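You operate a simulated robot arm through the tools that you are given. There is no shell and no other tool. Be economical: measure what you need, move in short steps, check, and stop when the job is done.

The job below is to be done with a simulated two-armed robot. You get a single attempt, and the scene is never put back.

## Task
Pick up the probe with one hand, pass it to the other hand and put it on the top of the table with the card holders. Take the speckled blue card and leave it in the inside of the grey flood tray. Fetch the beaker from the top of the cream bench and stand it on the blue handwheel. Close the bench cupboard door. Take the green dripper on the top of the cream bench and put it away on the right end of the trial bench. Put the moisture meter labelled "56" from the top of the cream bench on top of the orange planter. Open the orange tilting bin. Do these in any order. Set down upright: beaker, green dripper, moisture meter.

It is judged by the outcome, as a careful person would: the job done as asked, and still so three seconds after it is handed in. It fails if anything else is knocked over, pushed out of place, dropped, spilled or broken.

## Robot
Two 7-joint arms with two-finger parallel grippers on one trunk, on a base that drives. Base frame: it is fixed to the floor where the robot stands at the start and does not move with it; the origin is under the middle of the robot, x ahead of it, y to its left, z up; the surface under the hand at the start is at about z = 0.78. Lengths are in m, angles in rad, forces in N, time in s.
The left shoulder is at the start at [0.06, 0.189, 1.178], the right one opposite. With the tool pointing down near the work surface each hand reaches from about 0.1 to 0.64 m from the robot's upright axis, wherever it stands, measured 20 degrees to its own side. Places, roughly: beaker [1, -2.5, 0.75]; bench cupboard door [1.5, -1.9, 0.5]; blue handwheel (6x6x3 cm) [0.9, -2.3, 0.8]; green dripper [1.25, -2.25, 0.75]; inside of the grey flood tray [0.5, 0.9, 0.8]; moisture meter [0.75, -2.5, 0.75]; orange planter (10x10x9 cm) [0.7, -2.8, 0.8]; orange tilting bin [3.7, -8.2, 0.3]; probe (4x4x11 cm) [0.5, 0, 0.8]; right end of the trial bench (23x34 cm) [5.1, 2.56, 0.78]; speckled blue card (10x3x16 cm) [0.9, 0.6, 1]; top of the table with the card holders (111x24 cm) [1.06, 0.12, 0.78]. Payload 3.43 kg a hand.
Tool frame (each hand has its own): the origin (TCP) lies between the finger pads and is the grasp point; the fingertips stand 0.03 m ahead of it; z points along the fingers, y is the line along which they close. Largest opening 0.094 m; finger width 0.028, thickness 0.01; the body of the gripper, 0.05 by 0.096 m, starts 0.055 m behind the TCP.
Orientation is that of the tool frame in the base frame, as [roll, pitch, yaw] about the fixed x, y, z axes, in that order (R = Rz(yaw) Ry(pitch) Rx(roll)). With the fingers straight down and closing along the base's y, the tool's x points along the base's -x, its y along +y and its z along -z.

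## Interface
- The arms move only by the tool send_rows. It takes "left_commands", "right_commands" or both (then of equal length, played together; a hand with none holds still); each is a list of rows, each a list of 6 numbers: the shift along the tool's x, y, z in m, then the turn, a rotation vector about the tool's x, y, z in rad. In form: [[tx, ty, tz, rx, ry, rz], ...]. A call has 1 to 8 rows; each row is the pose to reach, as a shift and turn from the pose commanded when the call began, along the tool's axes at that moment. "left_claw" and "right_claw" are, for a hand that has rows, the opening, from 0 (shut) to 1 (fully open), set as the call begins (left out, the last holds). Each row takes 0.2 s and may step no farther than 0.05 m and 0.15 rad from the row before; otherwise, or with a gripper value out of range, the whole call is refused. Where a pose cannot be reached the arm comes as near as it can. A force on the tool above 40 N (or 10 N above the force at the start of the call, whichever is more), or a blocked arm, ends the call early, and 0.2 s more pass. The fingers move at their own pace (about 0.153 m/s each) and stop on an object; they squeeze with about 25 N. The grip force told is the motor's: it shows also when the fingers shut on nothing. Time passes only in rows, and 0.2 s behind the last, so rows that repeat a pose let the fingers close. It gives the time, the measured TCP pose, the force on the tool (base axes), the opening and the grip force at its end, in the units of the frame above (readings bear some noise), with the torque about the TCP (base axes, N m) and any sound that the robot's microphone picked up.
- Cameras (640 x 400 px; columns grow to the right, rows downward): "scene" is now at [0.0002, 0.0354, 1.7191]; the picture's right is [0.49, -0.87, 0.00], its down [-0.73, -0.42, -0.54] and it looks along [0.47, 0.27, -0.84] (base axes); focal length 254 px, centre (320, 200). "left" rides on the left gripper at [0.076, -0.014, -0.103] in its tool frame; the picture's right is [0.18, 0.98, 0.00], its down [-0.75, 0.14, -0.64] and it looks along [-0.63, 0.12, 0.77] (tool axes); focal length 243 px, centre (320, 200). "right" rides on the right gripper at [0.076, 0.014, -0.103] in its tool frame; the picture's right is [-0.18, 0.98, 0.00], its down [-0.75, -0.14, -0.64] and it looks along [-0.63, -0.12, 0.77] (tool axes); focal length 243 px, centre (320, 200). There is no depth. A picture from a camera that has moved, and an enlarged one, comes with that camera's place and axes in the base frame and with its lens.
- grab_frame(camera): a new picture of that camera. The clock stands still meanwhile.
- move_column(by): slides the trunk up (or, below 0, down) by that many m; the arms and the scene camera ride with it, the base frame stays. It gives what a move gives, with no picture.
- roll_base(legs): drives the robot by 1 to 6 legs, each [ahead, left, turn to the left] in m, m and rad, along the robot's own axes; the way and the turn of a leg run together, so that a leg with both is an arc; at most 1.5 m and 3.142 rad a leg. The arms and the cameras ride along, it lands a little off, and it stops where it bumps. It gives what a move gives.
- aim_head(pan, tilt): turns the head with the scene camera to pan (to the left, within 1.501 rad either way) and tilt (down, from -0.506 to 1.204), counted from straight ahead of the robot. It gives what a move gives.
- zoom(camera, box): a new picture of the part [left, top, right, bottom] of that camera's present view, enlarged. The clock stands still meanwhile.
- hand_in(): hands the job in; it is judged then, once.

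Work in short steps. Places have to be worked out from the pictures, the camera data and where the tool is seen: move nearer, look again, correct. Check each grasp and each placing, and mend what went wrong. You have 196 turns and 176 pictures in all, those below and enlarged ones among them. Open the grippers and draw the arms clear of the work before you hand the job in, unless the task says otherwise; then end with one line.

The tools are called after "Request:" as name(argument=value, ...) on one line, values as JSON. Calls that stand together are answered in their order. send_rows: Moves the arms, as the interface text tells. Its arguments: {"type":"object","properties":{"left_commands":{"type":"array"},"left_claw":{"type":"number"},"right_commands":{"type":"array"},"right_claw":{"type":"number"}},"required":[]} The other tools are called the same way: move_column (by) slides the trunk up or down; roll_base (legs) drives the base; aim_head (pan, tilt) turns the head that bears the scene camera; grab_frame (camera) takes a picture; zoom (camera, box) takes an enlarged picture of a part of a camera's view; hand_in () hands the job in.

At the start:

```text
clock: 0.0
left_eef_pos: [0.323, 0.4867, 1.009]
left_orientation: [-3.141, 0.001, -3.141]
left_ft_force: [1.4, -0.3, -0.3]
left_torque: [0.0, -0.04, 0.0]
left_width: 0.0939
left_gripper_force: 0.2
right_eef_pos: [0.3489, 0.0229, 1.0795]
right_orientation: [-3.14, 0.001, -3.141]
right_ft_force: [0.3, 0.1, 0.8]
right_torque: [0.0, -0.04, -0.07]
right_width: 0.0936
right_gripper_force: 0.1
trunk travel left (down, up): [-0.85, 0.14]
robot x, y, heading: [0.0028, -0.0034, 0.0]
head pan, tilt: [0.517, 0.998]
```

scene: 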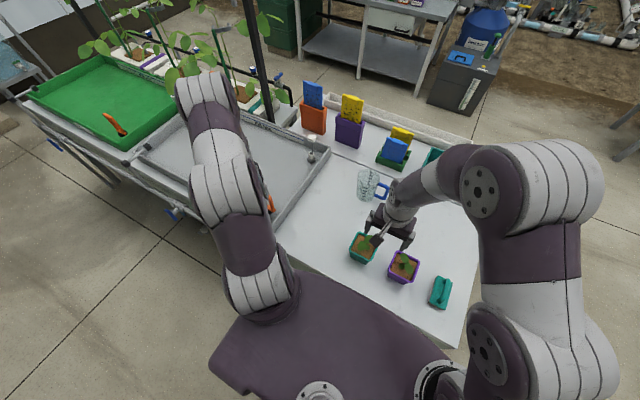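
right: 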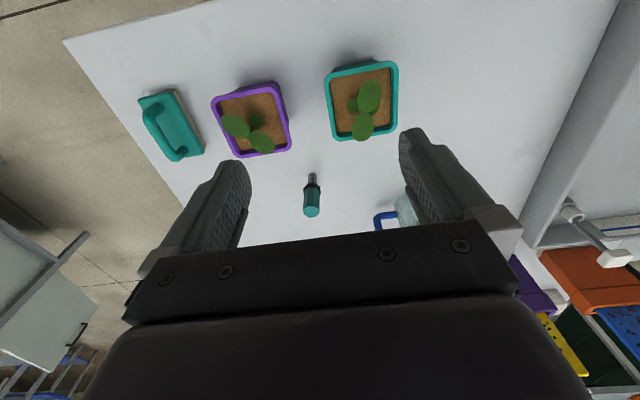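
left: 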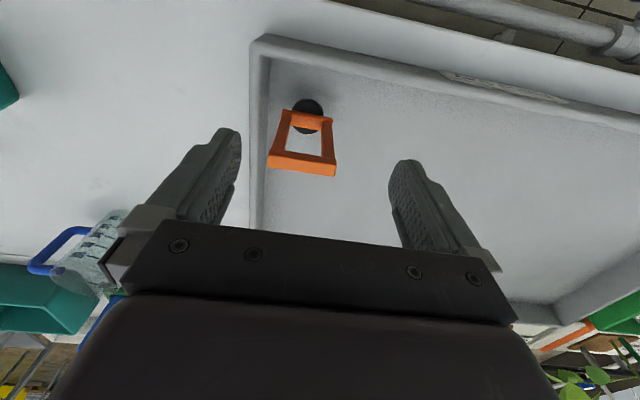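

I start with a zoom on the scene and on the probe from the right hand camera, to work out where things stand.

Request:
zoom(camera="right", box=[220, 120, 420, 245])

Request:
zoom(camera="scene", box=[260, 60, 480, 320])

```text
3.20 times, centred on (320, 182) of right
camera zoom: at [0.2744, 0.0372, 1.1825], right [0.18, 0.98, 0.0], down [0.75, -0.14, 0.64], along [0.63, -0.12, -0.77], focal length 776 px, centre (320, 256)
```

zoom: 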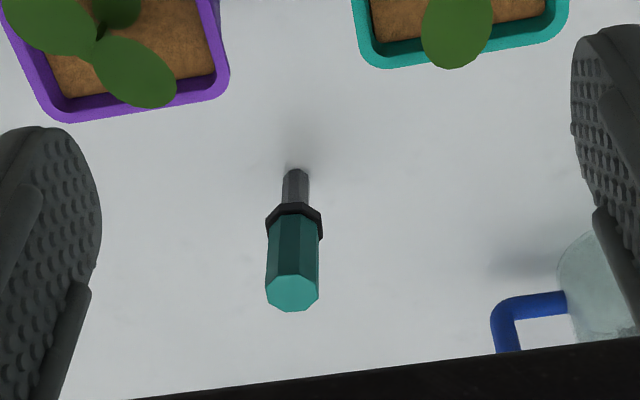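

```text
1.54 times, centred on (370, 190) of scene
camera zoom: at [0.0002, 0.0354, 1.7191], right [0.49, -0.87, 0.0], down [-0.73, -0.42, -0.54], along [0.47, 0.27, -0.84], focal length 391 px, centre (243, 215)
```

zoom: 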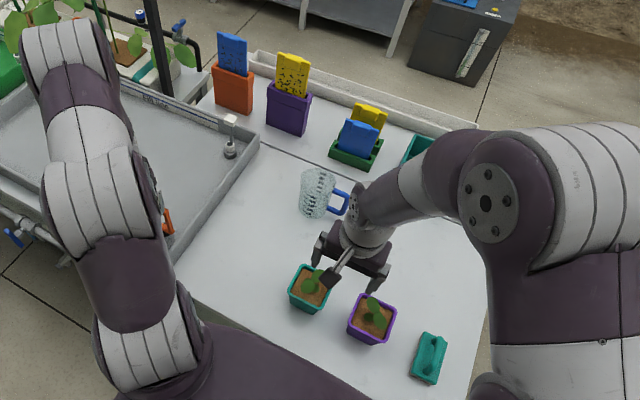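

The probe stands at about (0.534, -0.027), height 0.11 m. Next I need a better look at the rear table, the cards and the tray.

Request:
aim_head(pan=0.25, tilt=0.75)

Request:
grab_frame(camera="scene")

Request:
zoom(camera="scene", box=[160, 80, 400, 230])

```text
clock: 0.8
left_eef_pos: [0.3247, 0.4851, 1.0092]
left_orientation: [-3.14, -0.001, 3.14]
left_ft_force: [0.4, -0.8, 0.0]
left_torque: [0.01, 0.01, 0.04]
left_width: 0.0943
left_gripper_force: 0.1
right_eef_pos: [0.3479, 0.0224, 1.0798]
right_orientation: [3.141, 0.0, -3.141]
right_ft_force: [0.1, 0.9, 0.2]
right_torque: [0.01, -0.01, 0.01]
right_width: 0.094
right_gripper_force: 0.0
trunk travel left (down, up): [-0.85, 0.14]
robot x, y, heading: [0.0019, -0.0032, 0.004]
head pan, tilt: [0.25, 0.75]
```

```text
170 pictures are left
camera scene: at [0.0198, 0.0214, 1.7381], right [0.25, -0.97, 0.0], down [-0.66, -0.17, -0.73], along [0.71, 0.18, -0.68], focal length 254 px, centre (320, 200)
```

scene: 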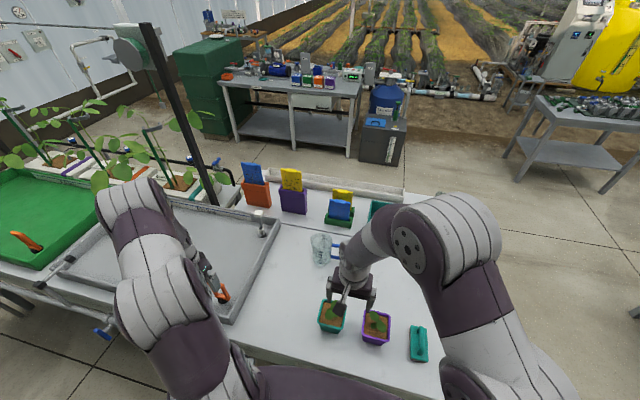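

```text
2.67 times, centred on (280, 155) of scene
camera zoom: at [0.0198, 0.0214, 1.7381], right [0.25, -0.97, 0.0], down [-0.66, -0.17, -0.73], along [0.71, 0.18, -0.68], focal length 678 px, centre (427, 320)
```

zoom: 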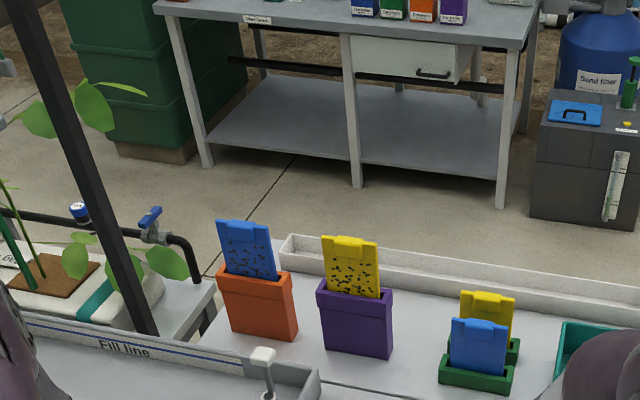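

The speckled blue card is in the orange holder on the rear table. I check how close the base can come to the front table by looking straight down.

Request:
aim_head(pan=0.0, tilt=1.2)

Request:
grab_frame(camera="scene")

Request:
aim_head(pan=-1.2, tilt=0.5)

Request:
grab_frame(camera="scene")

```text
clock: 1.7
left_eef_pos: [0.3242, 0.4859, 1.0086]
left_orientation: [-3.141, 0.0, -3.141]
left_ft_force: [0.9, 0.9, -0.4]
left_torque: [0.02, 0.0, -0.03]
left_width: 0.0939
left_gripper_force: 0.0
right_eef_pos: [0.3489, 0.0236, 1.0785]
right_orientation: [-3.14, 0.001, -3.141]
right_ft_force: [0.6, -0.6, 0.1]
right_torque: [0.02, -0.01, -0.02]
right_width: 0.0939
right_gripper_force: 0.0
trunk travel left (down, up): [-0.85, 0.14]
robot x, y, heading: [-0.0003, -0.0026, 0.0]
head pan, tilt: [0.0, 1.201]
```

```text
168 pictures are left
camera scene: at [-0.0045, 0.0009, 1.7064], right [0.0, -1.0, 0.0], down [-0.93, 0.0, -0.36], along [0.36, 0.0, -0.93], focal length 254 px, centre (320, 200)
```

scene: 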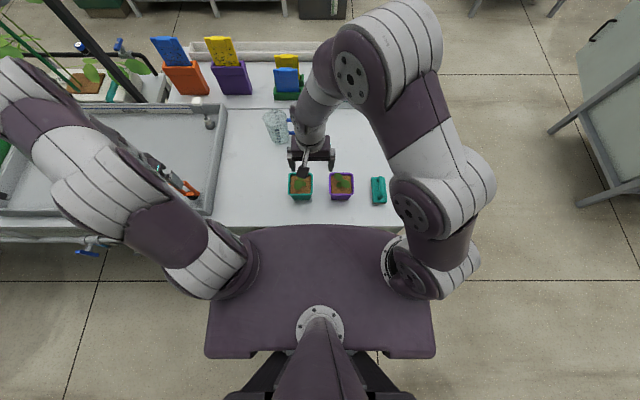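

```text
clock: 3.1
left_eef_pos: [0.3245, 0.4851, 1.0089]
left_orientation: [3.142, -0.001, 3.14]
left_ft_force: [0.3, -0.3, 0.6]
left_torque: [0.03, 0.0, 0.01]
left_width: 0.094
left_gripper_force: 0.1
right_eef_pos: [0.3486, 0.0235, 1.08]
right_orientation: [-3.14, 0.002, -3.142]
right_ft_force: [-0.3, 0.1, 0.2]
right_torque: [-0.01, 0.0, 0.01]
right_width: 0.094
right_gripper_force: 0.0
trunk travel left (down, up): [-0.85, 0.14]
robot x, y, heading: [-0.0017, 0.0023, -0.005]
head pan, tilt: [-1.201, 0.499]
```

```text
167 pictures are left
camera scene: at [-0.0275, -0.0839, 1.76], right [-0.93, -0.36, 0.0], down [-0.17, 0.45, -0.88], along [0.32, -0.82, -0.48], focal length 254 px, centre (320, 200)
```

scene: 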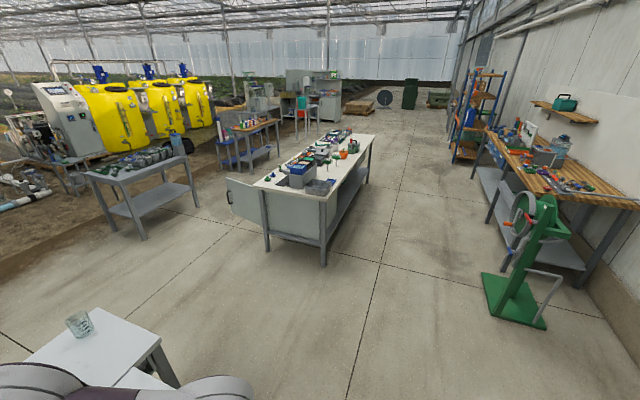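

The table surface is at 0.78 with the probe clear of the pots. I move the right hand above the probe, then look.

Request:
send_rows(right_commands=[[-0.045, -0.0125, 0, 0, 0, 0], [-0.09, -0.025, 0, 0, 0, 0], [-0.135, -0.0375, 0, 0, 0, 0], [-0.185, -0.05, 0, 0, 0, 0], [-0.185, -0.05, 0.05, 0, 0, 0], [-0.185, -0.05, 0.1, 0, 0, 0]], right_claw=1)

Request:
grab_frame(camera="right")

```text
refused: row 4 steps farther than a row can; nothing moved
```

```text
166 pictures are left
camera right: at [0.2744, 0.0372, 1.1825], right [0.18, 0.98, 0.0], down [0.75, -0.14, 0.64], along [0.63, -0.12, -0.77], focal length 243 px, centre (320, 200)
```

right: 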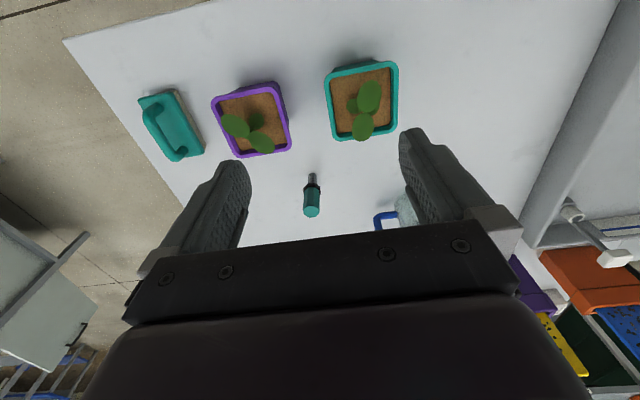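

The step was slightly over the limit; I resend it with five horizontal steps.

Request:
send_rows(right_commands=[[-0.037, -0.01, 0, 0, 0, 0], [-0.074, -0.02, 0, 0, 0, 0], [-0.111, -0.03, 0, 0, 0, 0], [-0.148, -0.04, 0, 0, 0, 0], [-0.185, -0.05, 0, 0, 0, 0], [-0.185, -0.05, 0.05, 0, 0, 0], [-0.185, -0.05, 0.1, 0, 0, 0]], right_claw=1)

Request:
grab_frame(camera="right")

```text
clock: 4.7
left_eef_pos: [0.3245, 0.4847, 1.0084]
left_orientation: [-3.14, -0.003, -3.141]
left_ft_force: [0.1, -0.5, -0.6]
left_torque: [-0.02, 0.0, 0.02]
left_width: 0.0944
left_gripper_force: 0.0
right_eef_pos: [0.5362, -0.0275, 0.9793]
right_orientation: [-3.141, 0.0, 3.141]
right_ft_force: [0.0, -0.2, 0.0]
right_torque: [0.01, 0.03, 0.03]
right_width: 0.094
right_gripper_force: 0.0
trunk travel left (down, up): [-0.85, 0.14]
robot x, y, heading: [-0.0001, 0.0019, 0.001]
head pan, tilt: [-1.201, 0.499]
```

```text
165 pictures are left
camera right: at [0.463, -0.0137, 1.0819], right [0.18, 0.98, 0.0], down [0.75, -0.14, 0.64], along [0.63, -0.12, -0.77], focal length 243 px, centre (320, 200)
```

right: 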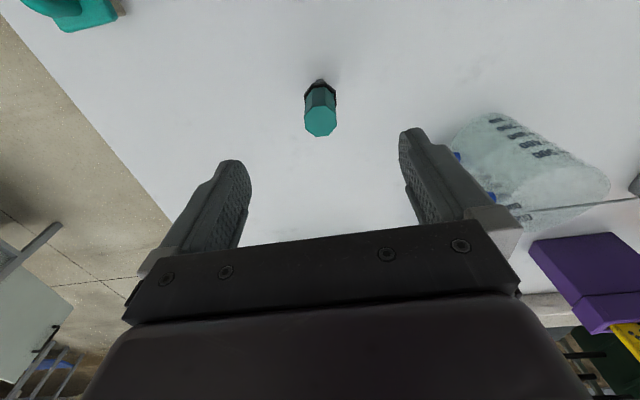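

The probe top projects to (0.54, -0.028), right under the hand. Descend to TCP z≈0.872 and close.

Request:
send_rows(right_commands=[[-0.002, 0, 0.04, 0, 0, 0], [-0.003, 0, 0.08, 0, 0, 0], [-0.003, 0, 0.105, 0, 0, 0]], right_claw=1)

Request:
send_rows(right_commands=[[0, 0, 0, 0, 0, 0], [0, 0, 0, 0, 0, 0]], right_claw=0)

Request:
grab_frame(camera="right")

```text
clock: 5.5
left_eef_pos: [0.3231, 0.4859, 1.0096]
left_orientation: [3.141, 0.0, 3.14]
left_ft_force: [-0.1, 0.1, 0.6]
left_torque: [-0.02, 0.02, 0.02]
left_width: 0.0939
left_gripper_force: 0.0
right_eef_pos: [0.5359, -0.0293, 0.8765]
right_orientation: [-3.142, -0.001, -3.14]
right_ft_force: [1.1, -0.1, -0.4]
right_torque: [0.02, 0.02, 0.01]
right_width: 0.0942
right_gripper_force: 0.0
trunk travel left (down, up): [-0.85, 0.14]
robot x, y, heading: [0.0007, -0.0054, -0.001]
head pan, tilt: [-1.201, 0.499]
```

```text
clock: 6.1
left_eef_pos: [0.3251, 0.4851, 1.0089]
left_orientation: [-3.142, 0.0, 3.141]
left_ft_force: [-0.7, -0.8, -0.5]
left_torque: [-0.02, 0.01, -0.03]
left_width: 0.0938
left_gripper_force: 0.1
right_eef_pos: [0.5363, -0.0297, 0.8768]
right_orientation: [-3.142, 0.0, -3.141]
right_ft_force: [0.2, -0.4, 0.7]
right_torque: [0.02, -0.02, 0.01]
right_width: 0.0266
right_gripper_force: 25.3
trunk travel left (down, up): [-0.85, 0.14]
robot x, y, heading: [0.0028, 0.0008, 0.005]
head pan, tilt: [-1.201, 0.499]
```

```text
164 pictures are left
camera right: at [0.4618, -0.0153, 0.9798], right [0.18, 0.98, 0.0], down [0.75, -0.14, 0.64], along [0.63, -0.12, -0.77], focal length 243 px, centre (320, 200)
```

right: 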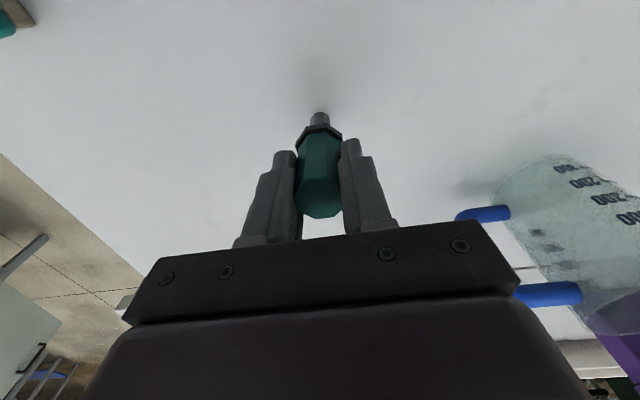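

Gripped (0.027 m wide). I lift it 0.2 m and begin to pitch the hand forward so the pin points ahead for the handover.

Request:
send_rows(right_commands=[[0, 0, -0.05, 0, 0, 0], [0, 0, -0.1, 0, 0, 0], [0, 0, -0.15, 0, 0, 0], [0, 0, -0.2, 0, 0, 0], [0, 0, -0.2, 0, -0.15, 0], [0, -0.01, -0.2, 0, -0.3, 0], [0, -0.02, -0.2, 0, -0.45, 0], [0, -0.03, -0.2, 0, -0.6, 0]])

Request:
send_rows(right_commands=[[0, 0, 0, 0, -0.14, 0], [0, 0, 0, 0, -0.28, 0], [0, 0, 0, 0, -0.42, 0], [0, 0, 0, 0, -0.56, 0], [0, 0, 0, 0, -0.7, 0], [0, 0, 0, 0, -0.84, 0], [0, 0, 0, 0, -0.97, 0], [0, 0, 0, 0, -0.97, 0]])

Request:
aim_head(pan=0.0, tilt=1.0)

Request:
grab_frame(camera="scene")

Request:
grab_frame(camera="right")

```text
clock: 7.9
left_eef_pos: [0.3223, 0.4859, 1.01]
left_orientation: [3.141, 0.001, -3.141]
left_ft_force: [-0.8, 0.7, 0.5]
left_torque: [-0.04, -0.02, 0.04]
left_width: 0.094
left_gripper_force: 0.0
right_eef_pos: [0.5357, -0.0575, 1.0778]
right_orientation: [3.137, 0.605, 3.139]
right_ft_force: [-0.6, -0.5, -0.2]
right_torque: [0.0, 0.0, 0.02]
right_width: 0.0263
right_gripper_force: 25.2
trunk travel left (down, up): [-0.85, 0.14]
robot x, y, heading: [-0.0002, -0.0008, 0.002]
head pan, tilt: [-1.201, 0.499]
```

```text
clock: 9.7
left_eef_pos: [0.3232, 0.486, 1.0098]
left_orientation: [3.142, -0.001, -3.141]
left_ft_force: [-1.1, -0.1, -1.0]
left_torque: [-0.01, 0.0, -0.03]
left_width: 0.094
left_gripper_force: 0.1
right_eef_pos: [0.619, -0.0385, 1.0936]
right_orientation: [-2.838, 1.569, -2.837]
right_ft_force: [-0.3, 0.6, 0.0]
right_torque: [0.01, 0.0, -0.03]
right_width: 0.0
right_gripper_force: 25.0
right hand out of reach, approached as far as the arm can: row 2, 6, 7, 8
trunk travel left (down, up): [-0.85, 0.14]
robot x, y, heading: [0.0013, -0.0015, 0.002]
head pan, tilt: [-1.201, 0.499]
```

```text
clock: 11.1
left_eef_pos: [0.3234, 0.4851, 1.0093]
left_orientation: [-3.141, 0.0, -3.141]
left_ft_force: [-0.4, -0.2, -0.9]
left_torque: [-0.01, -0.01, -0.03]
left_width: 0.0938
left_gripper_force: 0.1
right_eef_pos: [0.6188, -0.0361, 1.0935]
right_orientation: [-3.098, 1.568, -3.1]
right_ft_force: [-0.1, -1.4, 0.5]
right_torque: [-0.01, 0.02, -0.03]
right_width: 0.0003
right_gripper_force: 24.7
trunk travel left (down, up): [-0.85, 0.14]
robot x, y, heading: [0.0018, -0.0008, -0.0]
head pan, tilt: [0.0, 1.0]
```

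```text
163 pictures are left
camera scene: at [0.0094, 0.0008, 1.719], right [0.0, -1.0, 0.0], down [-0.84, 0.0, -0.54], along [0.54, 0.0, -0.84], focal length 254 px, centre (320, 200)
```

scene: 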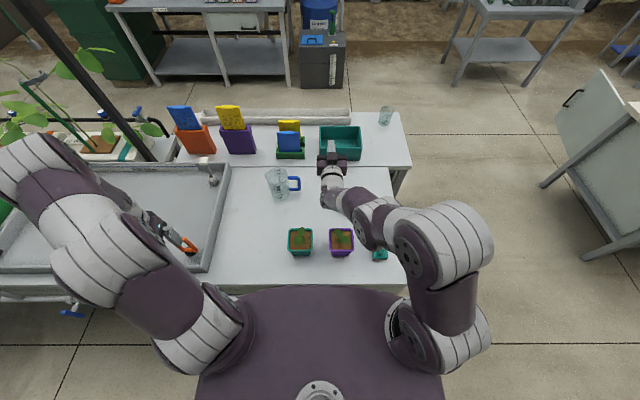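

```text
162 pictures are left
camera right: at [0.5189, -0.0234, 1.0172], right [0.0, 0.98, 0.18], down [-0.64, -0.14, 0.76], along [0.77, -0.12, 0.63], focal length 243 px, centre (320, 200)
```

right: 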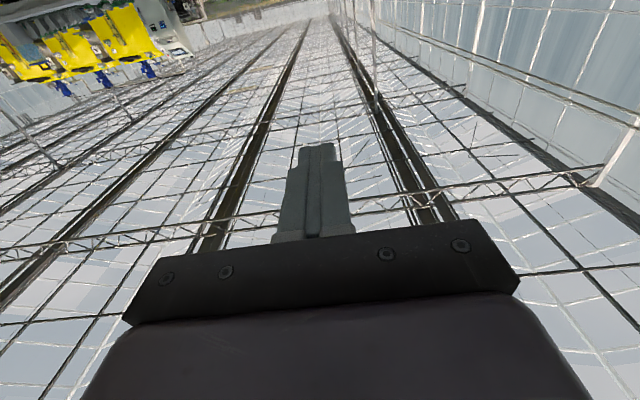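

The arm jumped when it met its reach limit and the probe slipped out. I must find it and from now on avoid near-limit poses; I look around.

Request:
zoom(camera="scene", box=[160, 90, 420, 280])

Request:
zoom(camera="scene", box=[380, 60, 640, 280])

Request:
zoom(camera="scene", box=[100, 0, 420, 130])

```text
2.11 times, centred on (290, 185) of scene
camera zoom: at [0.0094, 0.0008, 1.719], right [0.0, -1.0, 0.0], down [-0.84, 0.0, -0.54], along [0.54, 0.0, -0.84], focal length 535 px, centre (383, 232)
```

zoom: 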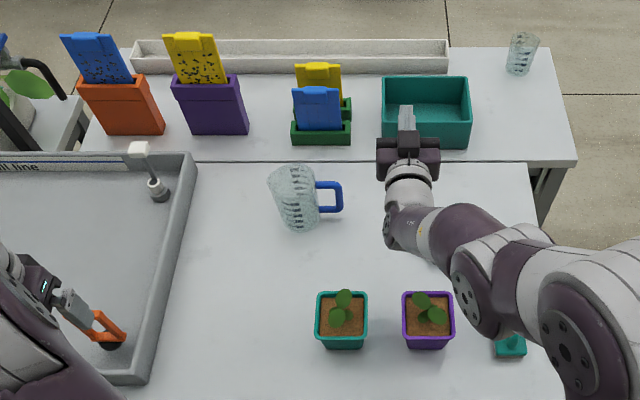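

```text
1.82 times, centred on (510, 170) of scene
camera zoom: at [0.0094, 0.0008, 1.719], right [0.0, -1.0, 0.0], down [-0.84, 0.0, -0.54], along [0.54, 0.0, -0.84], focal length 462 px, centre (-26, 254)
```

zoom: 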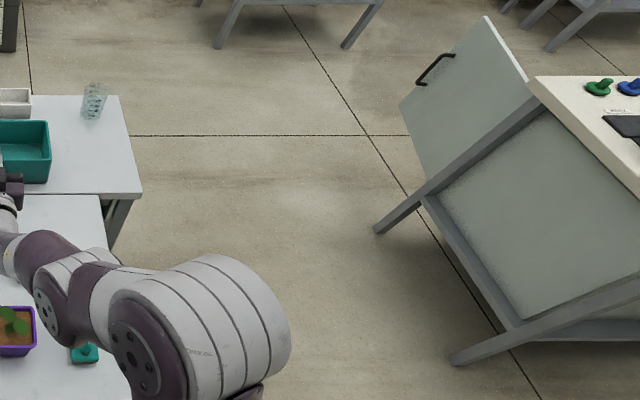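

```text
2.00 times, centred on (260, 65) of scene
camera zoom: at [0.0094, 0.0008, 1.719], right [0.0, -1.0, 0.0], down [-0.84, 0.0, -0.54], along [0.54, 0.0, -0.84], focal length 508 px, centre (440, 470)
```

zoom: 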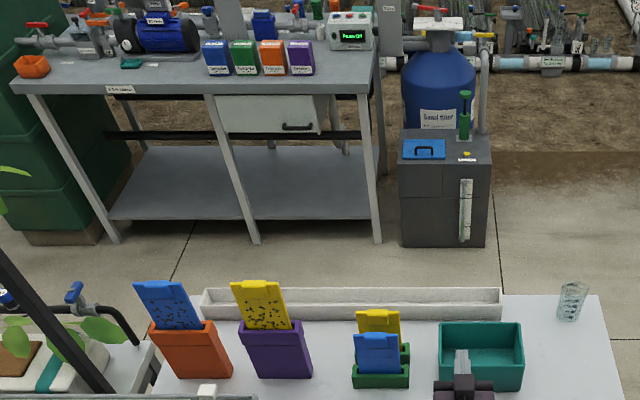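

The probe isn't visible; it may lie behind the right arm. I reverse the right hand's turn gently, raising it and drawing it back.

Request:
send_rows(right_commands=[[-0.01, 0, -0.02, 0, 0.1, 0], [-0.02, 0, -0.04, 0, 0.22, 0], [-0.02, 0, -0.06, 0, 0.35, 0], [-0.02, 0, -0.08, 0, 0.48, 0], [-0.02, 0, -0.08, 0, 0.62, 0], [-0.02, 0, -0.08, 0, 0.76, 0], [-0.02, 0, -0.08, 0, 0.9, 0]], right_claw=1)

Request:
grab_frame(camera="right")

Request:
grab_frame(camera="scene")

```text
clock: 12.7
left_eef_pos: [0.3243, 0.4863, 1.008]
left_orientation: [-3.14, 0.0, -3.141]
left_ft_force: [0.0, 0.7, 0.4]
left_torque: [0.0, -0.04, -0.02]
left_width: 0.0937
left_gripper_force: 0.1
right_eef_pos: [0.5408, -0.0384, 1.1104]
right_orientation: [-3.141, 0.666, 3.14]
right_ft_force: [-0.5, 0.1, 1.9]
right_torque: [0.0, 0.0, -0.01]
right_width: 0.0941
right_gripper_force: 0.0
trunk travel left (down, up): [-0.85, 0.14]
robot x, y, heading: [0.0015, 0.0019, 0.002]
head pan, tilt: [0.0, 1.0]
```

```text
158 pictures are left
camera right: at [0.4203, -0.0238, 1.1447], right [0.14, 0.98, 0.11], down [0.19, -0.14, 0.97], along [0.97, -0.12, -0.21], focal length 243 px, centre (320, 200)
```

right: 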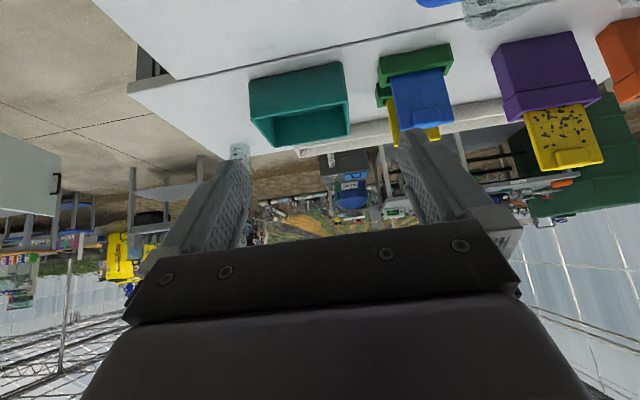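

```text
157 pictures are left
camera scene: at [0.0103, 0.0013, 1.7189], right [0.0, -1.0, 0.0], down [-0.84, 0.0, -0.54], along [0.54, 0.0, -0.84], focal length 254 px, centre (320, 200)
```

scene: 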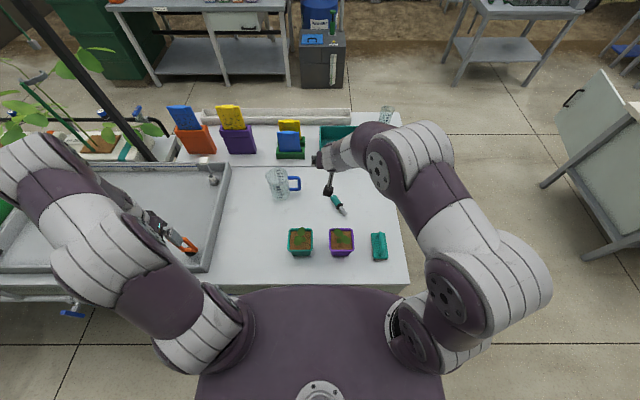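

The probe lies on the table near (0.59, -0.07). I level the right hand back to straight down and look at it.

Request:
send_rows(right_commands=[[0, 0, 0, 0, 0.13, 0], [0, 0, 0, 0, 0.27, 0], [0, 0, 0, 0, 0.4, 0], [0, 0, 0, 0, 0.53, 0], [0, 0, 0, 0, 0.665, 0]])

Request:
grab_frame(camera="right")

```text
clock: 13.9
left_eef_pos: [0.3236, 0.485, 1.0086]
left_orientation: [3.14, 0.0, -3.141]
left_ft_force: [0.3, -0.2, 0.5]
left_torque: [-0.02, 0.04, 0.02]
left_width: 0.0939
left_gripper_force: 0.0
right_eef_pos: [0.542, -0.0377, 1.1113]
right_orientation: [3.141, 0.002, -3.14]
right_ft_force: [0.6, 0.1, 0.2]
right_torque: [-0.02, -0.01, -0.01]
right_width: 0.0941
right_gripper_force: 0.1
trunk travel left (down, up): [-0.85, 0.14]
robot x, y, heading: [-0.0009, 0.0033, 0.004]
head pan, tilt: [0.0, 1.0]
```

```text
156 pictures are left
camera right: at [0.4674, -0.0238, 1.2129], right [0.18, 0.98, 0.0], down [0.75, -0.14, 0.64], along [0.63, -0.12, -0.77], focal length 243 px, centre (320, 200)
```

right: 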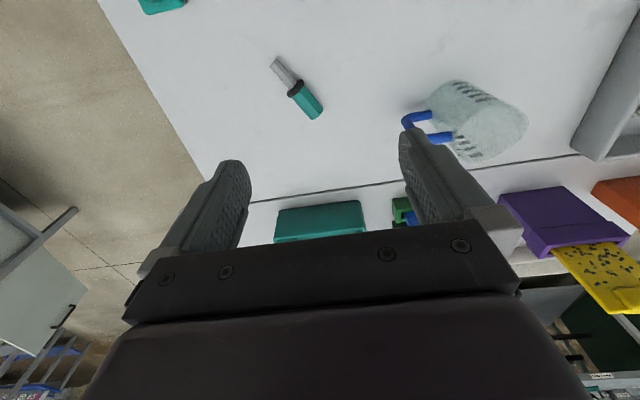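

The lying probe: pin tip about (0.529, -0.107), handle end (0.621, -0.060). Plan: right hand grips the pin with yaw +0.47, left later takes the handle from above. I move above the pin first.

Request:
send_rows(right_commands=[[-0.002, -0.015, 0.04, 0, 0, -0.12], [-0.004, -0.03, 0.08, 0, 0, -0.24], [-0.006, -0.045, 0.12, 0, 0, -0.36], [-0.007, -0.059, 0.16, 0, 0, -0.47], [-0.007, -0.059, 0.2, 0, 0, -0.47]], right_claw=0.6)

Request:
grab_frame(camera="right")

```text
clock: 15.1
left_eef_pos: [0.325, 0.4855, 1.0085]
left_orientation: [-3.141, 0.002, 3.141]
left_ft_force: [0.3, 1.1, 0.8]
left_torque: [0.03, -0.02, 0.0]
left_width: 0.0941
left_gripper_force: 0.0
right_eef_pos: [0.5476, -0.0967, 0.9111]
right_orientation: [-3.139, 0.006, -2.671]
right_ft_force: [0.2, 0.3, -0.5]
right_torque: [0.01, 0.0, 0.05]
right_width: 0.0562
right_gripper_force: 0.1
trunk travel left (down, up): [-0.85, 0.14]
robot x, y, heading: [0.0022, 0.0, -0.001]
head pan, tilt: [0.0, 1.0]
```

```text
155 pictures are left
camera right: at [0.4758, -0.1191, 1.0136], right [-0.28, 0.96, 0.0], down [0.73, 0.22, 0.65], along [0.62, 0.18, -0.76], focal length 243 px, centre (320, 200)
```

right: 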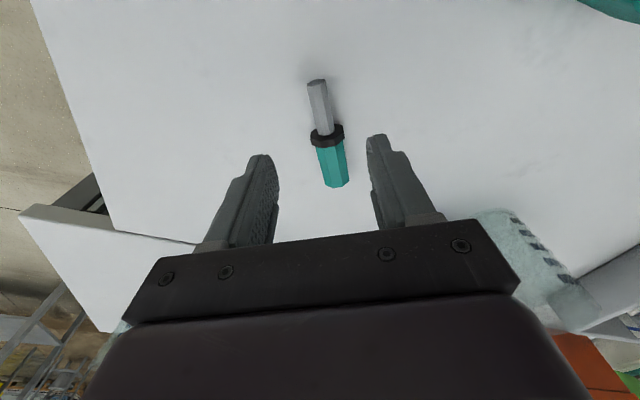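

Pin position confirmed at about (0.551, -0.096). Descend to z≈0.814 and close.

Request:
send_rows(right_commands=[[-0.002, 0, 0.04, 0, 0, 0], [-0.003, 0, 0.075, 0, 0, 0], [-0.003, 0, 0.096, 0, 0, 0]])

Request:
send_rows(right_commands=[[0, 0, 0, 0, 0, 0], [0, 0, 0, 0, 0, 0]], right_claw=0)

Request:
send_rows(right_commands=[[0, 0, -0.05, 0, 0, 0], [0, 0, -0.1, 0, 0, 0], [0, 0, -0.15, 0, 0, 0], [0, 0, -0.2, 0, 0, 0]])

Request:
grab_frame(camera="right")

```text
clock: 15.9
left_eef_pos: [0.3227, 0.4858, 1.0095]
left_orientation: [3.141, 0.0, -3.141]
left_ft_force: [-0.7, 0.3, -0.1]
left_torque: [0.0, 0.02, 0.02]
left_width: 0.0941
left_gripper_force: 0.0
right_eef_pos: [0.5519, -0.096, 0.8152]
right_orientation: [-3.138, 0.005, -2.672]
right_ft_force: [-0.3, -0.4, 0.0]
right_torque: [-0.02, 0.03, -0.01]
right_width: 0.0563
right_gripper_force: 0.1
trunk travel left (down, up): [-0.85, 0.14]
robot x, y, heading: [-0.0006, -0.0005, 0.001]
head pan, tilt: [0.0, 1.0]
```

```text
clock: 16.5
left_eef_pos: [0.3239, 0.4857, 1.0087]
left_orientation: [3.141, 0.001, -3.14]
left_ft_force: [-0.9, 0.2, 0.5]
left_torque: [-0.01, 0.03, 0.0]
left_width: 0.0942
left_gripper_force: 0.1
right_eef_pos: [0.5506, -0.0967, 0.815]
right_orientation: [-3.139, 0.003, -2.672]
right_ft_force: [0.7, 0.1, -0.1]
right_torque: [0.02, 0.05, -0.04]
right_width: 0.0151
right_gripper_force: 25.2
trunk travel left (down, up): [-0.85, 0.14]
robot x, y, heading: [0.0014, 0.002, 0.004]
head pan, tilt: [0.0, 1.0]
```

```text
clock: 17.5
left_eef_pos: [0.3227, 0.4861, 1.0084]
left_orientation: [3.141, 0.001, 3.141]
left_ft_force: [0.3, 0.5, -0.2]
left_torque: [0.0, 0.01, 0.0]
left_width: 0.0941
left_gripper_force: 0.1
right_eef_pos: [0.5473, -0.0937, 1.0151]
right_orientation: [-3.138, 0.003, -2.671]
right_ft_force: [-0.3, -0.3, 0.2]
right_torque: [0.0, -0.03, 0.01]
right_width: 0.0153
right_gripper_force: 25.3
trunk travel left (down, up): [-0.85, 0.14]
robot x, y, heading: [-0.0008, 0.0003, -0.002]
head pan, tilt: [0.0, 1.0]
```

```text
154 pictures are left
camera right: at [0.475, -0.1159, 1.1175], right [-0.28, 0.96, 0.0], down [0.73, 0.22, 0.65], along [0.62, 0.18, -0.76], focal length 243 px, centre (320, 200)
```

right: 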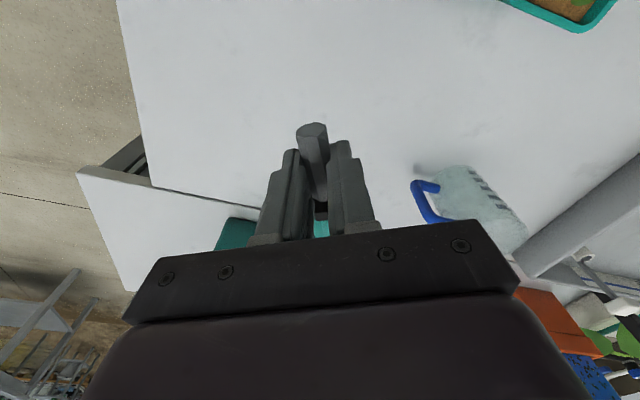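

The pin is held (0.015). Now I yaw the right hand outward another 1.1 rad so that the handle points left, drawing back 0.1 m.

Request:
send_rows(right_commands=[[0.012, 0.006, 0, 0, 0, -0.137], [0.024, 0.012, 0, 0, 0, -0.274], [0.036, 0.018, 0, 0, 0, -0.411], [0.048, 0.024, 0, 0, 0, -0.548], [0.06, 0.03, 0, 0, 0, -0.685], [0.072, 0.036, 0, 0, 0, -0.822], [0.084, 0.042, 0, 0, 0, -0.96], [0.089, 0.045, 0, 0, 0, -1.1]])

Request:
grab_frame(camera="scene")

```text
clock: 19.3
left_eef_pos: [0.3244, 0.4854, 1.0092]
left_orientation: [-3.141, 0.0, 3.141]
left_ft_force: [-0.3, -0.5, 0.5]
left_torque: [0.0, -0.02, -0.02]
left_width: 0.0941
left_gripper_force: 0.0
right_eef_pos: [0.4514, -0.0958, 1.0138]
right_orientation: [-3.138, 0.001, -1.571]
right_ft_force: [-0.6, 0.0, -0.6]
right_torque: [0.03, -0.02, 0.02]
right_width: 0.0152
right_gripper_force: 25.6
trunk travel left (down, up): [-0.85, 0.14]
robot x, y, heading: [0.0022, 0.0001, -0.001]
head pan, tilt: [0.0, 1.0]
```

```text
153 pictures are left
camera scene: at [0.0092, 0.0009, 1.719], right [0.0, -1.0, 0.0], down [-0.84, 0.0, -0.54], along [0.54, 0.0, -0.84], focal length 254 px, centre (320, 200)
```

scene: 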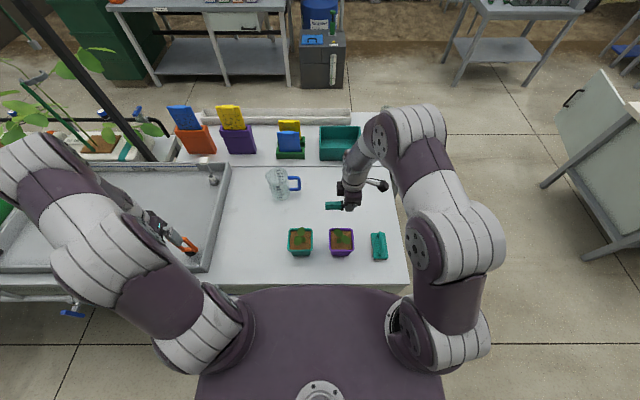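

Handover pose is good. Now the left hand rotates -90° yaw and moves toward the handle, staying above.

Request:
send_rows(left_commands=[[-0.01, -0.02, -0.03, 0, 0, 0.13], [-0.02, -0.05, -0.06, 0, 0, 0.26], [-0.03, -0.08, -0.09, 0, 0, 0.39], [-0.04, -0.11, -0.11, 0, 0, 0.52], [-0.05, -0.14, -0.11, 0, 0, 0.65], [-0.06, -0.17, -0.11, 0, 0, 0.78], [-0.07, -0.2, -0.11, 0, 0, 0.91], [-0.08, -0.23, -0.11, 0, 0, 1.04]], left_claw=0.7)

```text
clock: 21.1
left_eef_pos: [0.4031, 0.2526, 1.1186]
left_orientation: [-3.141, -0.002, 2.099]
left_ft_force: [-0.2, -0.4, 0.4]
left_torque: [0.03, 0.04, 0.02]
left_width: 0.0656
left_gripper_force: 0.0
right_eef_pos: [0.453, -0.0973, 1.0149]
right_orientation: [-3.137, 0.0, -1.571]
right_ft_force: [-0.5, -0.1, 0.4]
right_torque: [-0.03, 0.02, 0.01]
right_width: 0.0151
right_gripper_force: 25.1
trunk travel left (down, up): [-0.85, 0.14]
robot x, y, heading: [-0.0004, -0.0022, -0.003]
head pan, tilt: [0.0, 1.0]
```

No problems. Continue to yaw 1.571 and stop 8 cm short of the handle to look.

Request:
send_rows(left_commands=[[-0.038, -0.011, 0, 0, 0, 0.11], [-0.076, -0.021, 0, 0, 0, 0.22], [-0.113, -0.032, 0, 0, 0, 0.33], [-0.151, -0.042, 0, 0, 0, 0.44], [-0.189, -0.053, 0, 0, 0, 0.528]])

Request:
grab_frame(camera="left")

Request:
zoom(camera="scene", box=[240, 120, 440, 245])

```text
clock: 22.3
left_eef_pos: [0.4538, 0.0603, 1.1163]
left_orientation: [-3.141, -0.003, 1.573]
left_ft_force: [0.9, 0.0, -1.1]
left_torque: [0.06, -0.01, 0.0]
left_width: 0.0656
left_gripper_force: 0.1
right_eef_pos: [0.4514, -0.0969, 1.0142]
right_orientation: [-3.137, 0.002, -1.569]
right_ft_force: [0.0, -0.7, -1.0]
right_torque: [-0.02, -0.01, -0.01]
right_width: 0.015
right_gripper_force: 25.2
trunk travel left (down, up): [-0.85, 0.14]
robot x, y, heading: [-0.0026, -0.0011, -0.001]
head pan, tilt: [0.0, 1.0]
```

```text
152 pictures are left
camera left: at [0.4401, 0.1365, 1.2204], right [0.98, 0.19, 0.0], down [0.14, -0.75, 0.64], along [0.12, -0.63, -0.77], focal length 243 px, centre (320, 200)
```

left: 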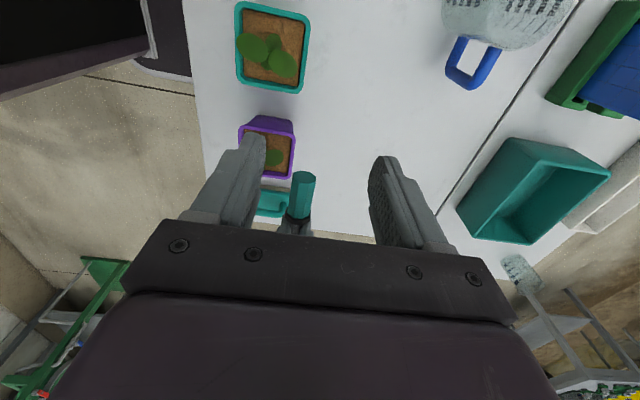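

```text
3.20 times, centred on (340, 182) of scene
camera zoom: at [0.01, -0.001, 1.719], right [0.0, -1.0, 0.0], down [-0.84, 0.0, -0.54], along [0.54, 0.0, -0.84], focal length 813 px, centre (256, 256)
```

zoom: 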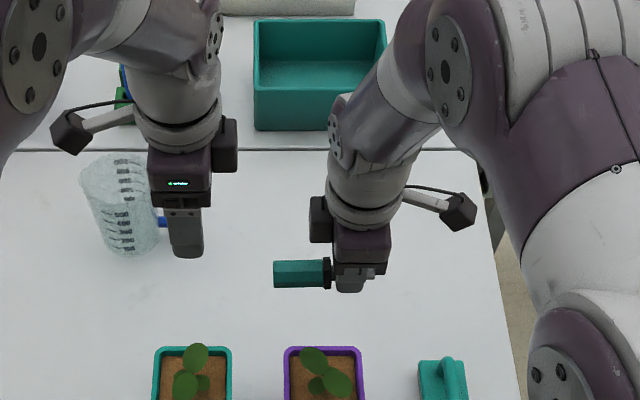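

The handle centre is at about (0.451, -0.02…-0.069, 1.0). The wrists are ~0.08 m thick, so I tilt the left hand 0.35 rad outward, then come over and down onto the handle.

Request:
send_rows(left_commands=[[0, 0, 0, 0, -0.12, 0], [0, 0, 0, 0, -0.24, 0], [0, 0, 0, 0, -0.35, 0], [-0.03, 0, 0.01, 0, -0.35, 0], [-0.06, -0.002, 0.03, 0, -0.35, 0], [-0.083, -0.002, 0.05, 0, -0.35, 0]])

Request:
grab_frame(camera="left")

Request:
zoom(camera="scene", box=[240, 120, 440, 245])

```text
clock: 23.7
left_eef_pos: [0.4516, -0.0177, 1.0672]
left_orientation: [3.141, 0.35, 1.575]
left_ft_force: [-0.1, -1.1, -0.3]
left_torque: [0.0, -0.01, -0.01]
left_width: 0.0659
left_gripper_force: 0.0
right_eef_pos: [0.4518, -0.0955, 1.0147]
right_orientation: [-3.135, 0.0, -1.57]
right_ft_force: [0.2, -0.2, -0.6]
right_torque: [-0.01, 0.03, 0.0]
right_width: 0.0149
right_gripper_force: 25.3
trunk travel left (down, up): [-0.85, 0.14]
robot x, y, heading: [0.0032, 0.0016, -0.002]
head pan, tilt: [0.0, 1.0]
```

```text
150 pictures are left
camera left: at [0.4376, 0.089, 1.1382], right [0.98, 0.18, -0.06], down [0.14, -0.49, 0.86], along [0.12, -0.86, -0.5], focal length 243 px, centre (320, 200)
```

left: 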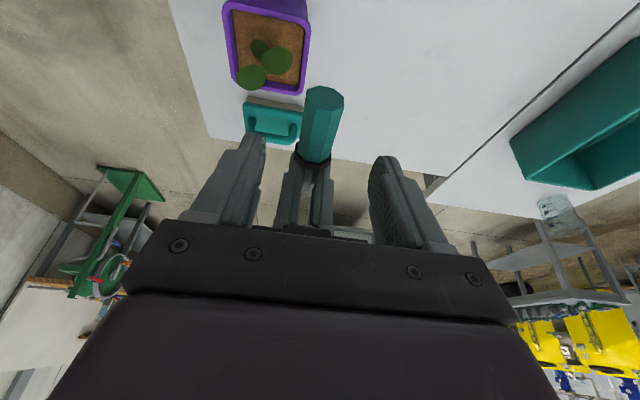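

```text
3.20 times, centred on (340, 182) of scene
camera zoom: at [0.0099, 0.0005, 1.719], right [0.0, -1.0, 0.0], down [-0.84, 0.0, -0.54], along [0.54, 0.0, -0.84], focal length 813 px, centre (256, 256)
```

zoom: 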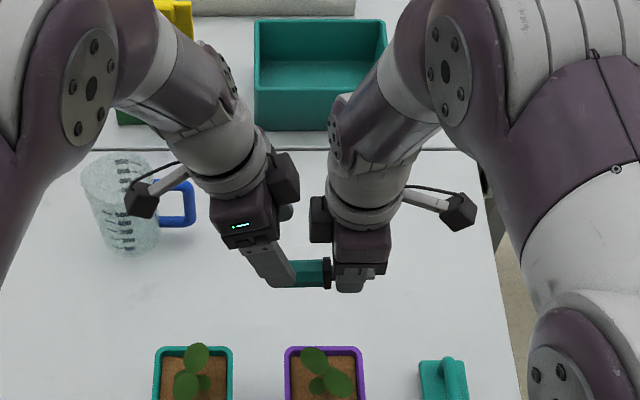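

Alignment is good. Descend 4.7 cm and close the left fingers on the handle.

Request:
send_rows(left_commands=[[0.006, 0, 0.023, 0, 0, 0], [0.0124, 0, 0.0455, 0, 0, 0]])

Request:
send_rows(left_commands=[[0, 0, 0, 0, 0, 0], [0, 0, 0, 0, 0, 0], [0, 0, 0, 0, 0, 0]], left_claw=0)

Request:
grab_frame(camera="left")

```text
clock: 24.3
left_eef_pos: [0.4533, -0.0228, 1.0208]
left_orientation: [3.14, 0.348, 1.571]
left_ft_force: [-0.2, -0.8, -0.6]
left_torque: [-0.01, 0.0, 0.0]
left_width: 0.0658
left_gripper_force: 0.0
right_eef_pos: [0.4512, -0.0964, 1.0144]
right_orientation: [-3.138, -0.001, -1.571]
right_ft_force: [0.8, 0.0, -0.3]
right_torque: [-0.03, 0.02, -0.01]
right_width: 0.0151
right_gripper_force: 25.0
trunk travel left (down, up): [-0.85, 0.14]
robot x, y, heading: [-0.0003, -0.002, -0.0]
head pan, tilt: [0.0, 1.0]
```

```text
clock: 25.1
left_eef_pos: [0.4518, -0.0211, 1.02]
left_orientation: [3.141, 0.35, 1.574]
left_ft_force: [-3.5, -1.5, 1.1]
left_torque: [-0.07, 0.07, -0.13]
left_width: 0.0263
left_gripper_force: 24.8
right_eef_pos: [0.4508, -0.0961, 1.015]
right_orientation: [-3.137, 0.0, -1.57]
right_ft_force: [2.8, 0.6, -1.6]
right_torque: [-0.03, -0.1, -0.08]
right_width: 0.015
right_gripper_force: 25.3
trunk travel left (down, up): [-0.85, 0.14]
robot x, y, heading: [0.0007, -0.0016, -0.0]
head pan, tilt: [0.0, 1.0]
```

```text
148 pictures are left
camera left: at [0.4369, 0.0849, 1.0911], right [0.98, 0.18, -0.06], down [0.14, -0.49, 0.86], along [0.12, -0.86, -0.5], focal length 243 px, centre (320, 200)
```

left: 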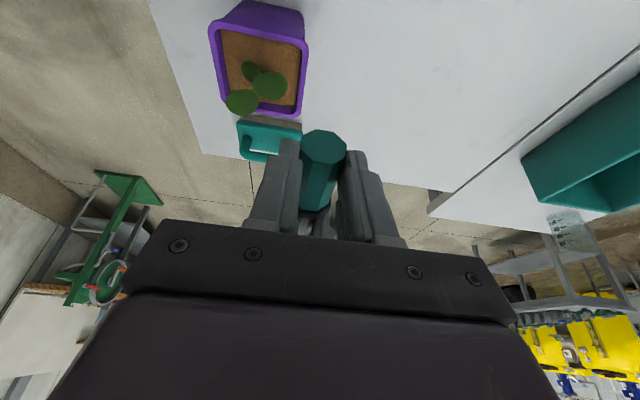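

The left hand holds the handle (0.026). I open the right partly, raise it clear, and back it off.

Request:
send_rows(right_commands=[[0, 0, 0, 0, 0, 0], [0, 0, 0, 0, 0, 0], [0, 0, -0.04, 0, 0, 0], [0.03, 0, -0.08, 0, 0, 0], [0.07, 0, -0.1, 0, 0, 0], [0.11, 0, -0.1, 0, 0, 0]], right_claw=0.5)

Request:
zoom(camera="scene", box=[240, 120, 440, 245])

```text
clock: 26.5
left_eef_pos: [0.4526, -0.0222, 1.0201]
left_orientation: [-3.141, 0.349, 1.573]
left_ft_force: [0.0, -0.8, 0.0]
left_torque: [0.02, 0.01, 0.01]
left_width: 0.0259
left_gripper_force: 25.1
right_eef_pos: [0.4516, -0.2078, 1.1185]
right_orientation: [-3.137, 0.002, -1.571]
right_ft_force: [-0.2, 0.4, -0.3]
right_torque: [0.0, -0.01, 0.0]
right_width: 0.0471
right_gripper_force: 0.0
trunk travel left (down, up): [-0.85, 0.14]
robot x, y, heading: [-0.0026, 0.0003, 0.001]
head pan, tilt: [0.0, 1.0]
```

```text
3.20 times, centred on (340, 182) of scene
camera zoom: at [0.0094, -0.0008, 1.719], right [0.0, -1.0, 0.0], down [-0.84, 0.0, -0.54], along [0.54, 0.0, -0.84], focal length 813 px, centre (256, 256)
```

zoom: 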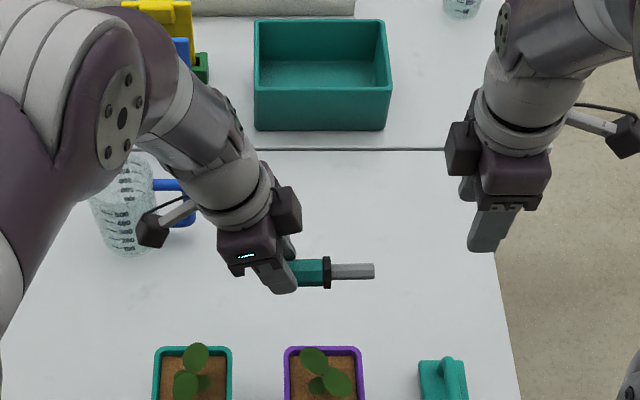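

The handover is done. I lift the left hand a bit and drive around to the right end of the rear table, where there's free space near (1.0, -0.33).

Request:
send_rows(left_commands=[[0, 0, -0.04, 0, 0, 0], [0, 0, -0.08, 0, 0, 0]])

Request:
roll_base(legs=[[0, -0.95, 0], [1.05, 0, 0], [0, 0, 1.571]])

Request:
grab_frame(camera="scene")

```text
clock: 27.1
left_eef_pos: [0.4484, 0.0063, 1.0982]
left_orientation: [3.141, 0.35, 1.574]
left_ft_force: [0.6, 0.9, -0.4]
left_torque: [0.03, -0.01, 0.01]
left_width: 0.0261
left_gripper_force: 25.4
right_eef_pos: [0.4507, -0.2058, 1.1178]
right_orientation: [-3.135, 0.001, -1.568]
right_ft_force: [0.2, -0.7, -0.3]
right_torque: [-0.03, 0.03, 0.0]
right_width: 0.0472
right_gripper_force: 0.1
trunk travel left (down, up): [-0.85, 0.14]
robot x, y, heading: [0.0026, -0.0003, -0.001]
head pan, tilt: [0.0, 1.0]
```

```text
clock: 40.5
left_eef_pos: [1.0587, -0.4652, 1.099]
left_orientation: [3.141, 0.351, 3.079]
left_ft_force: [0.3, -0.2, -1.6]
left_torque: [-0.02, 0.0, 0.01]
left_width: 0.0259
left_gripper_force: 24.8
right_eef_pos: [1.2711, -0.4786, 1.118]
right_orientation: [-3.137, -0.002, -0.065]
right_ft_force: [0.3, -0.1, -0.2]
right_torque: [-0.02, -0.03, 0.06]
right_width: 0.0472
right_gripper_force: 0.1
trunk travel left (down, up): [-0.85, 0.14]
robot x, y, heading: [1.0355, -0.9129, 1.505]
head pan, tilt: [0.0, 1.0]
```

```text
146 pictures are left
camera scene: at [1.0353, -0.9041, 1.719], right [1.0, -0.07, 0.0], down [-0.05, -0.84, -0.54], along [0.04, 0.54, -0.84], focal length 254 px, centre (320, 200)
```

scene: 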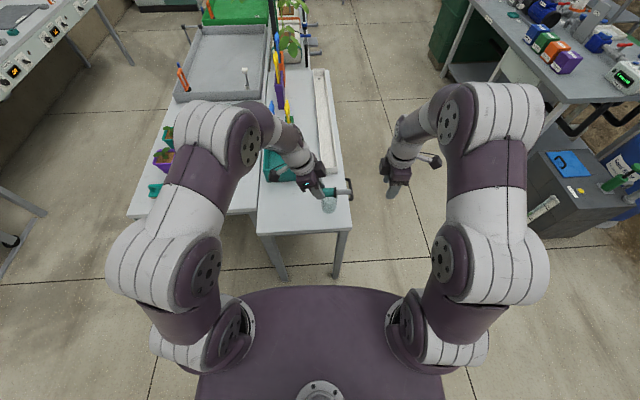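

The beaker on this table stands at about (1.11, -0.355), so I place the probe at x≈0.95–1.04, y≈-0.36. Move there at height, then down to z=0.86.

Request:
send_rows(left_commands=[[0.028, 0.0245, -0.0103, 0, 0, 0], [0.0565, 0.049, -0.0206, 0, 0, 0], [0.085, 0.073, -0.031, 0, 0, 0], [0.113, 0.0977, -0.0412, 0, 0, 0]])

Request:
send_rows(left_commands=[[0.0165, 0, 0.0451, 0, 0, 0], [0.033, 0, 0.0902, 0, 0, 0], [0.0495, 0, 0.1353, 0, 0, 0], [0.066, 0, 0.1804, 0, 0, 0], [0.0823, 0, 0.225, 0, 0, 0]])

Request:
grab_frame(camera="left")

Request:
zoom(camera="scene", box=[220, 120, 420, 245])

```text
clock: 41.5
left_eef_pos: [0.9456, -0.3582, 1.0979]
left_orientation: [-3.139, 0.352, 3.079]
left_ft_force: [1.1, -0.1, -1.3]
left_torque: [-0.01, 0.02, -0.05]
left_width: 0.0265
left_gripper_force: 25.3
right_eef_pos: [1.2704, -0.4777, 1.1174]
right_orientation: [-3.138, 0.0, -0.066]
right_ft_force: [0.3, 1.2, 0.7]
right_torque: [-0.04, 0.0, 0.0]
right_width: 0.0469
right_gripper_force: 0.0
trunk travel left (down, up): [-0.85, 0.14]
robot x, y, heading: [1.0344, -0.9173, 1.512]
head pan, tilt: [0.0, 1.0]
```

```text
clock: 42.7
left_eef_pos: [0.9422, -0.3586, 0.8582]
left_orientation: [-3.141, 0.35, 3.079]
left_ft_force: [0.6, 0.3, -1.2]
left_torque: [0.03, -0.01, 0.0]
left_width: 0.026
left_gripper_force: 25.1
right_eef_pos: [1.27, -0.4774, 1.1182]
right_orientation: [-3.14, -0.001, -0.065]
right_ft_force: [0.5, -0.1, 0.6]
right_torque: [-0.04, 0.0, 0.01]
right_width: 0.0471
right_gripper_force: 0.1
trunk travel left (down, up): [-0.85, 0.14]
robot x, y, heading: [1.039, -0.9157, 1.511]
head pan, tilt: [0.0, 1.0]
```

```text
145 pictures are left
camera left: at [0.8346, -0.3663, 0.9295], right [-0.11, 0.99, -0.06], down [0.5, 0.11, 0.86], along [0.86, 0.06, -0.5], focal length 243 px, centre (320, 200)
```

left: 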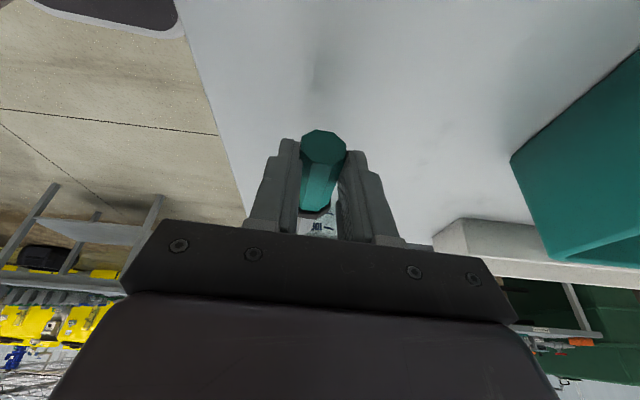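

```text
3.20 times, centred on (320, 182) of scene
camera zoom: at [1.0345, -0.9023, 1.7191], right [1.0, -0.07, 0.0], down [-0.05, -0.84, -0.54], along [0.04, 0.54, -0.84], focal length 813 px, centre (320, 256)
```

zoom: 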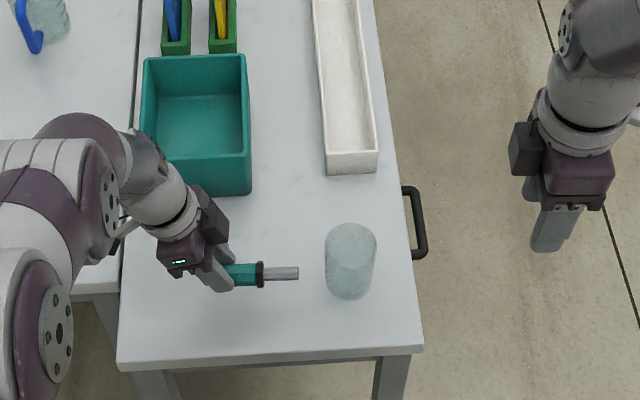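

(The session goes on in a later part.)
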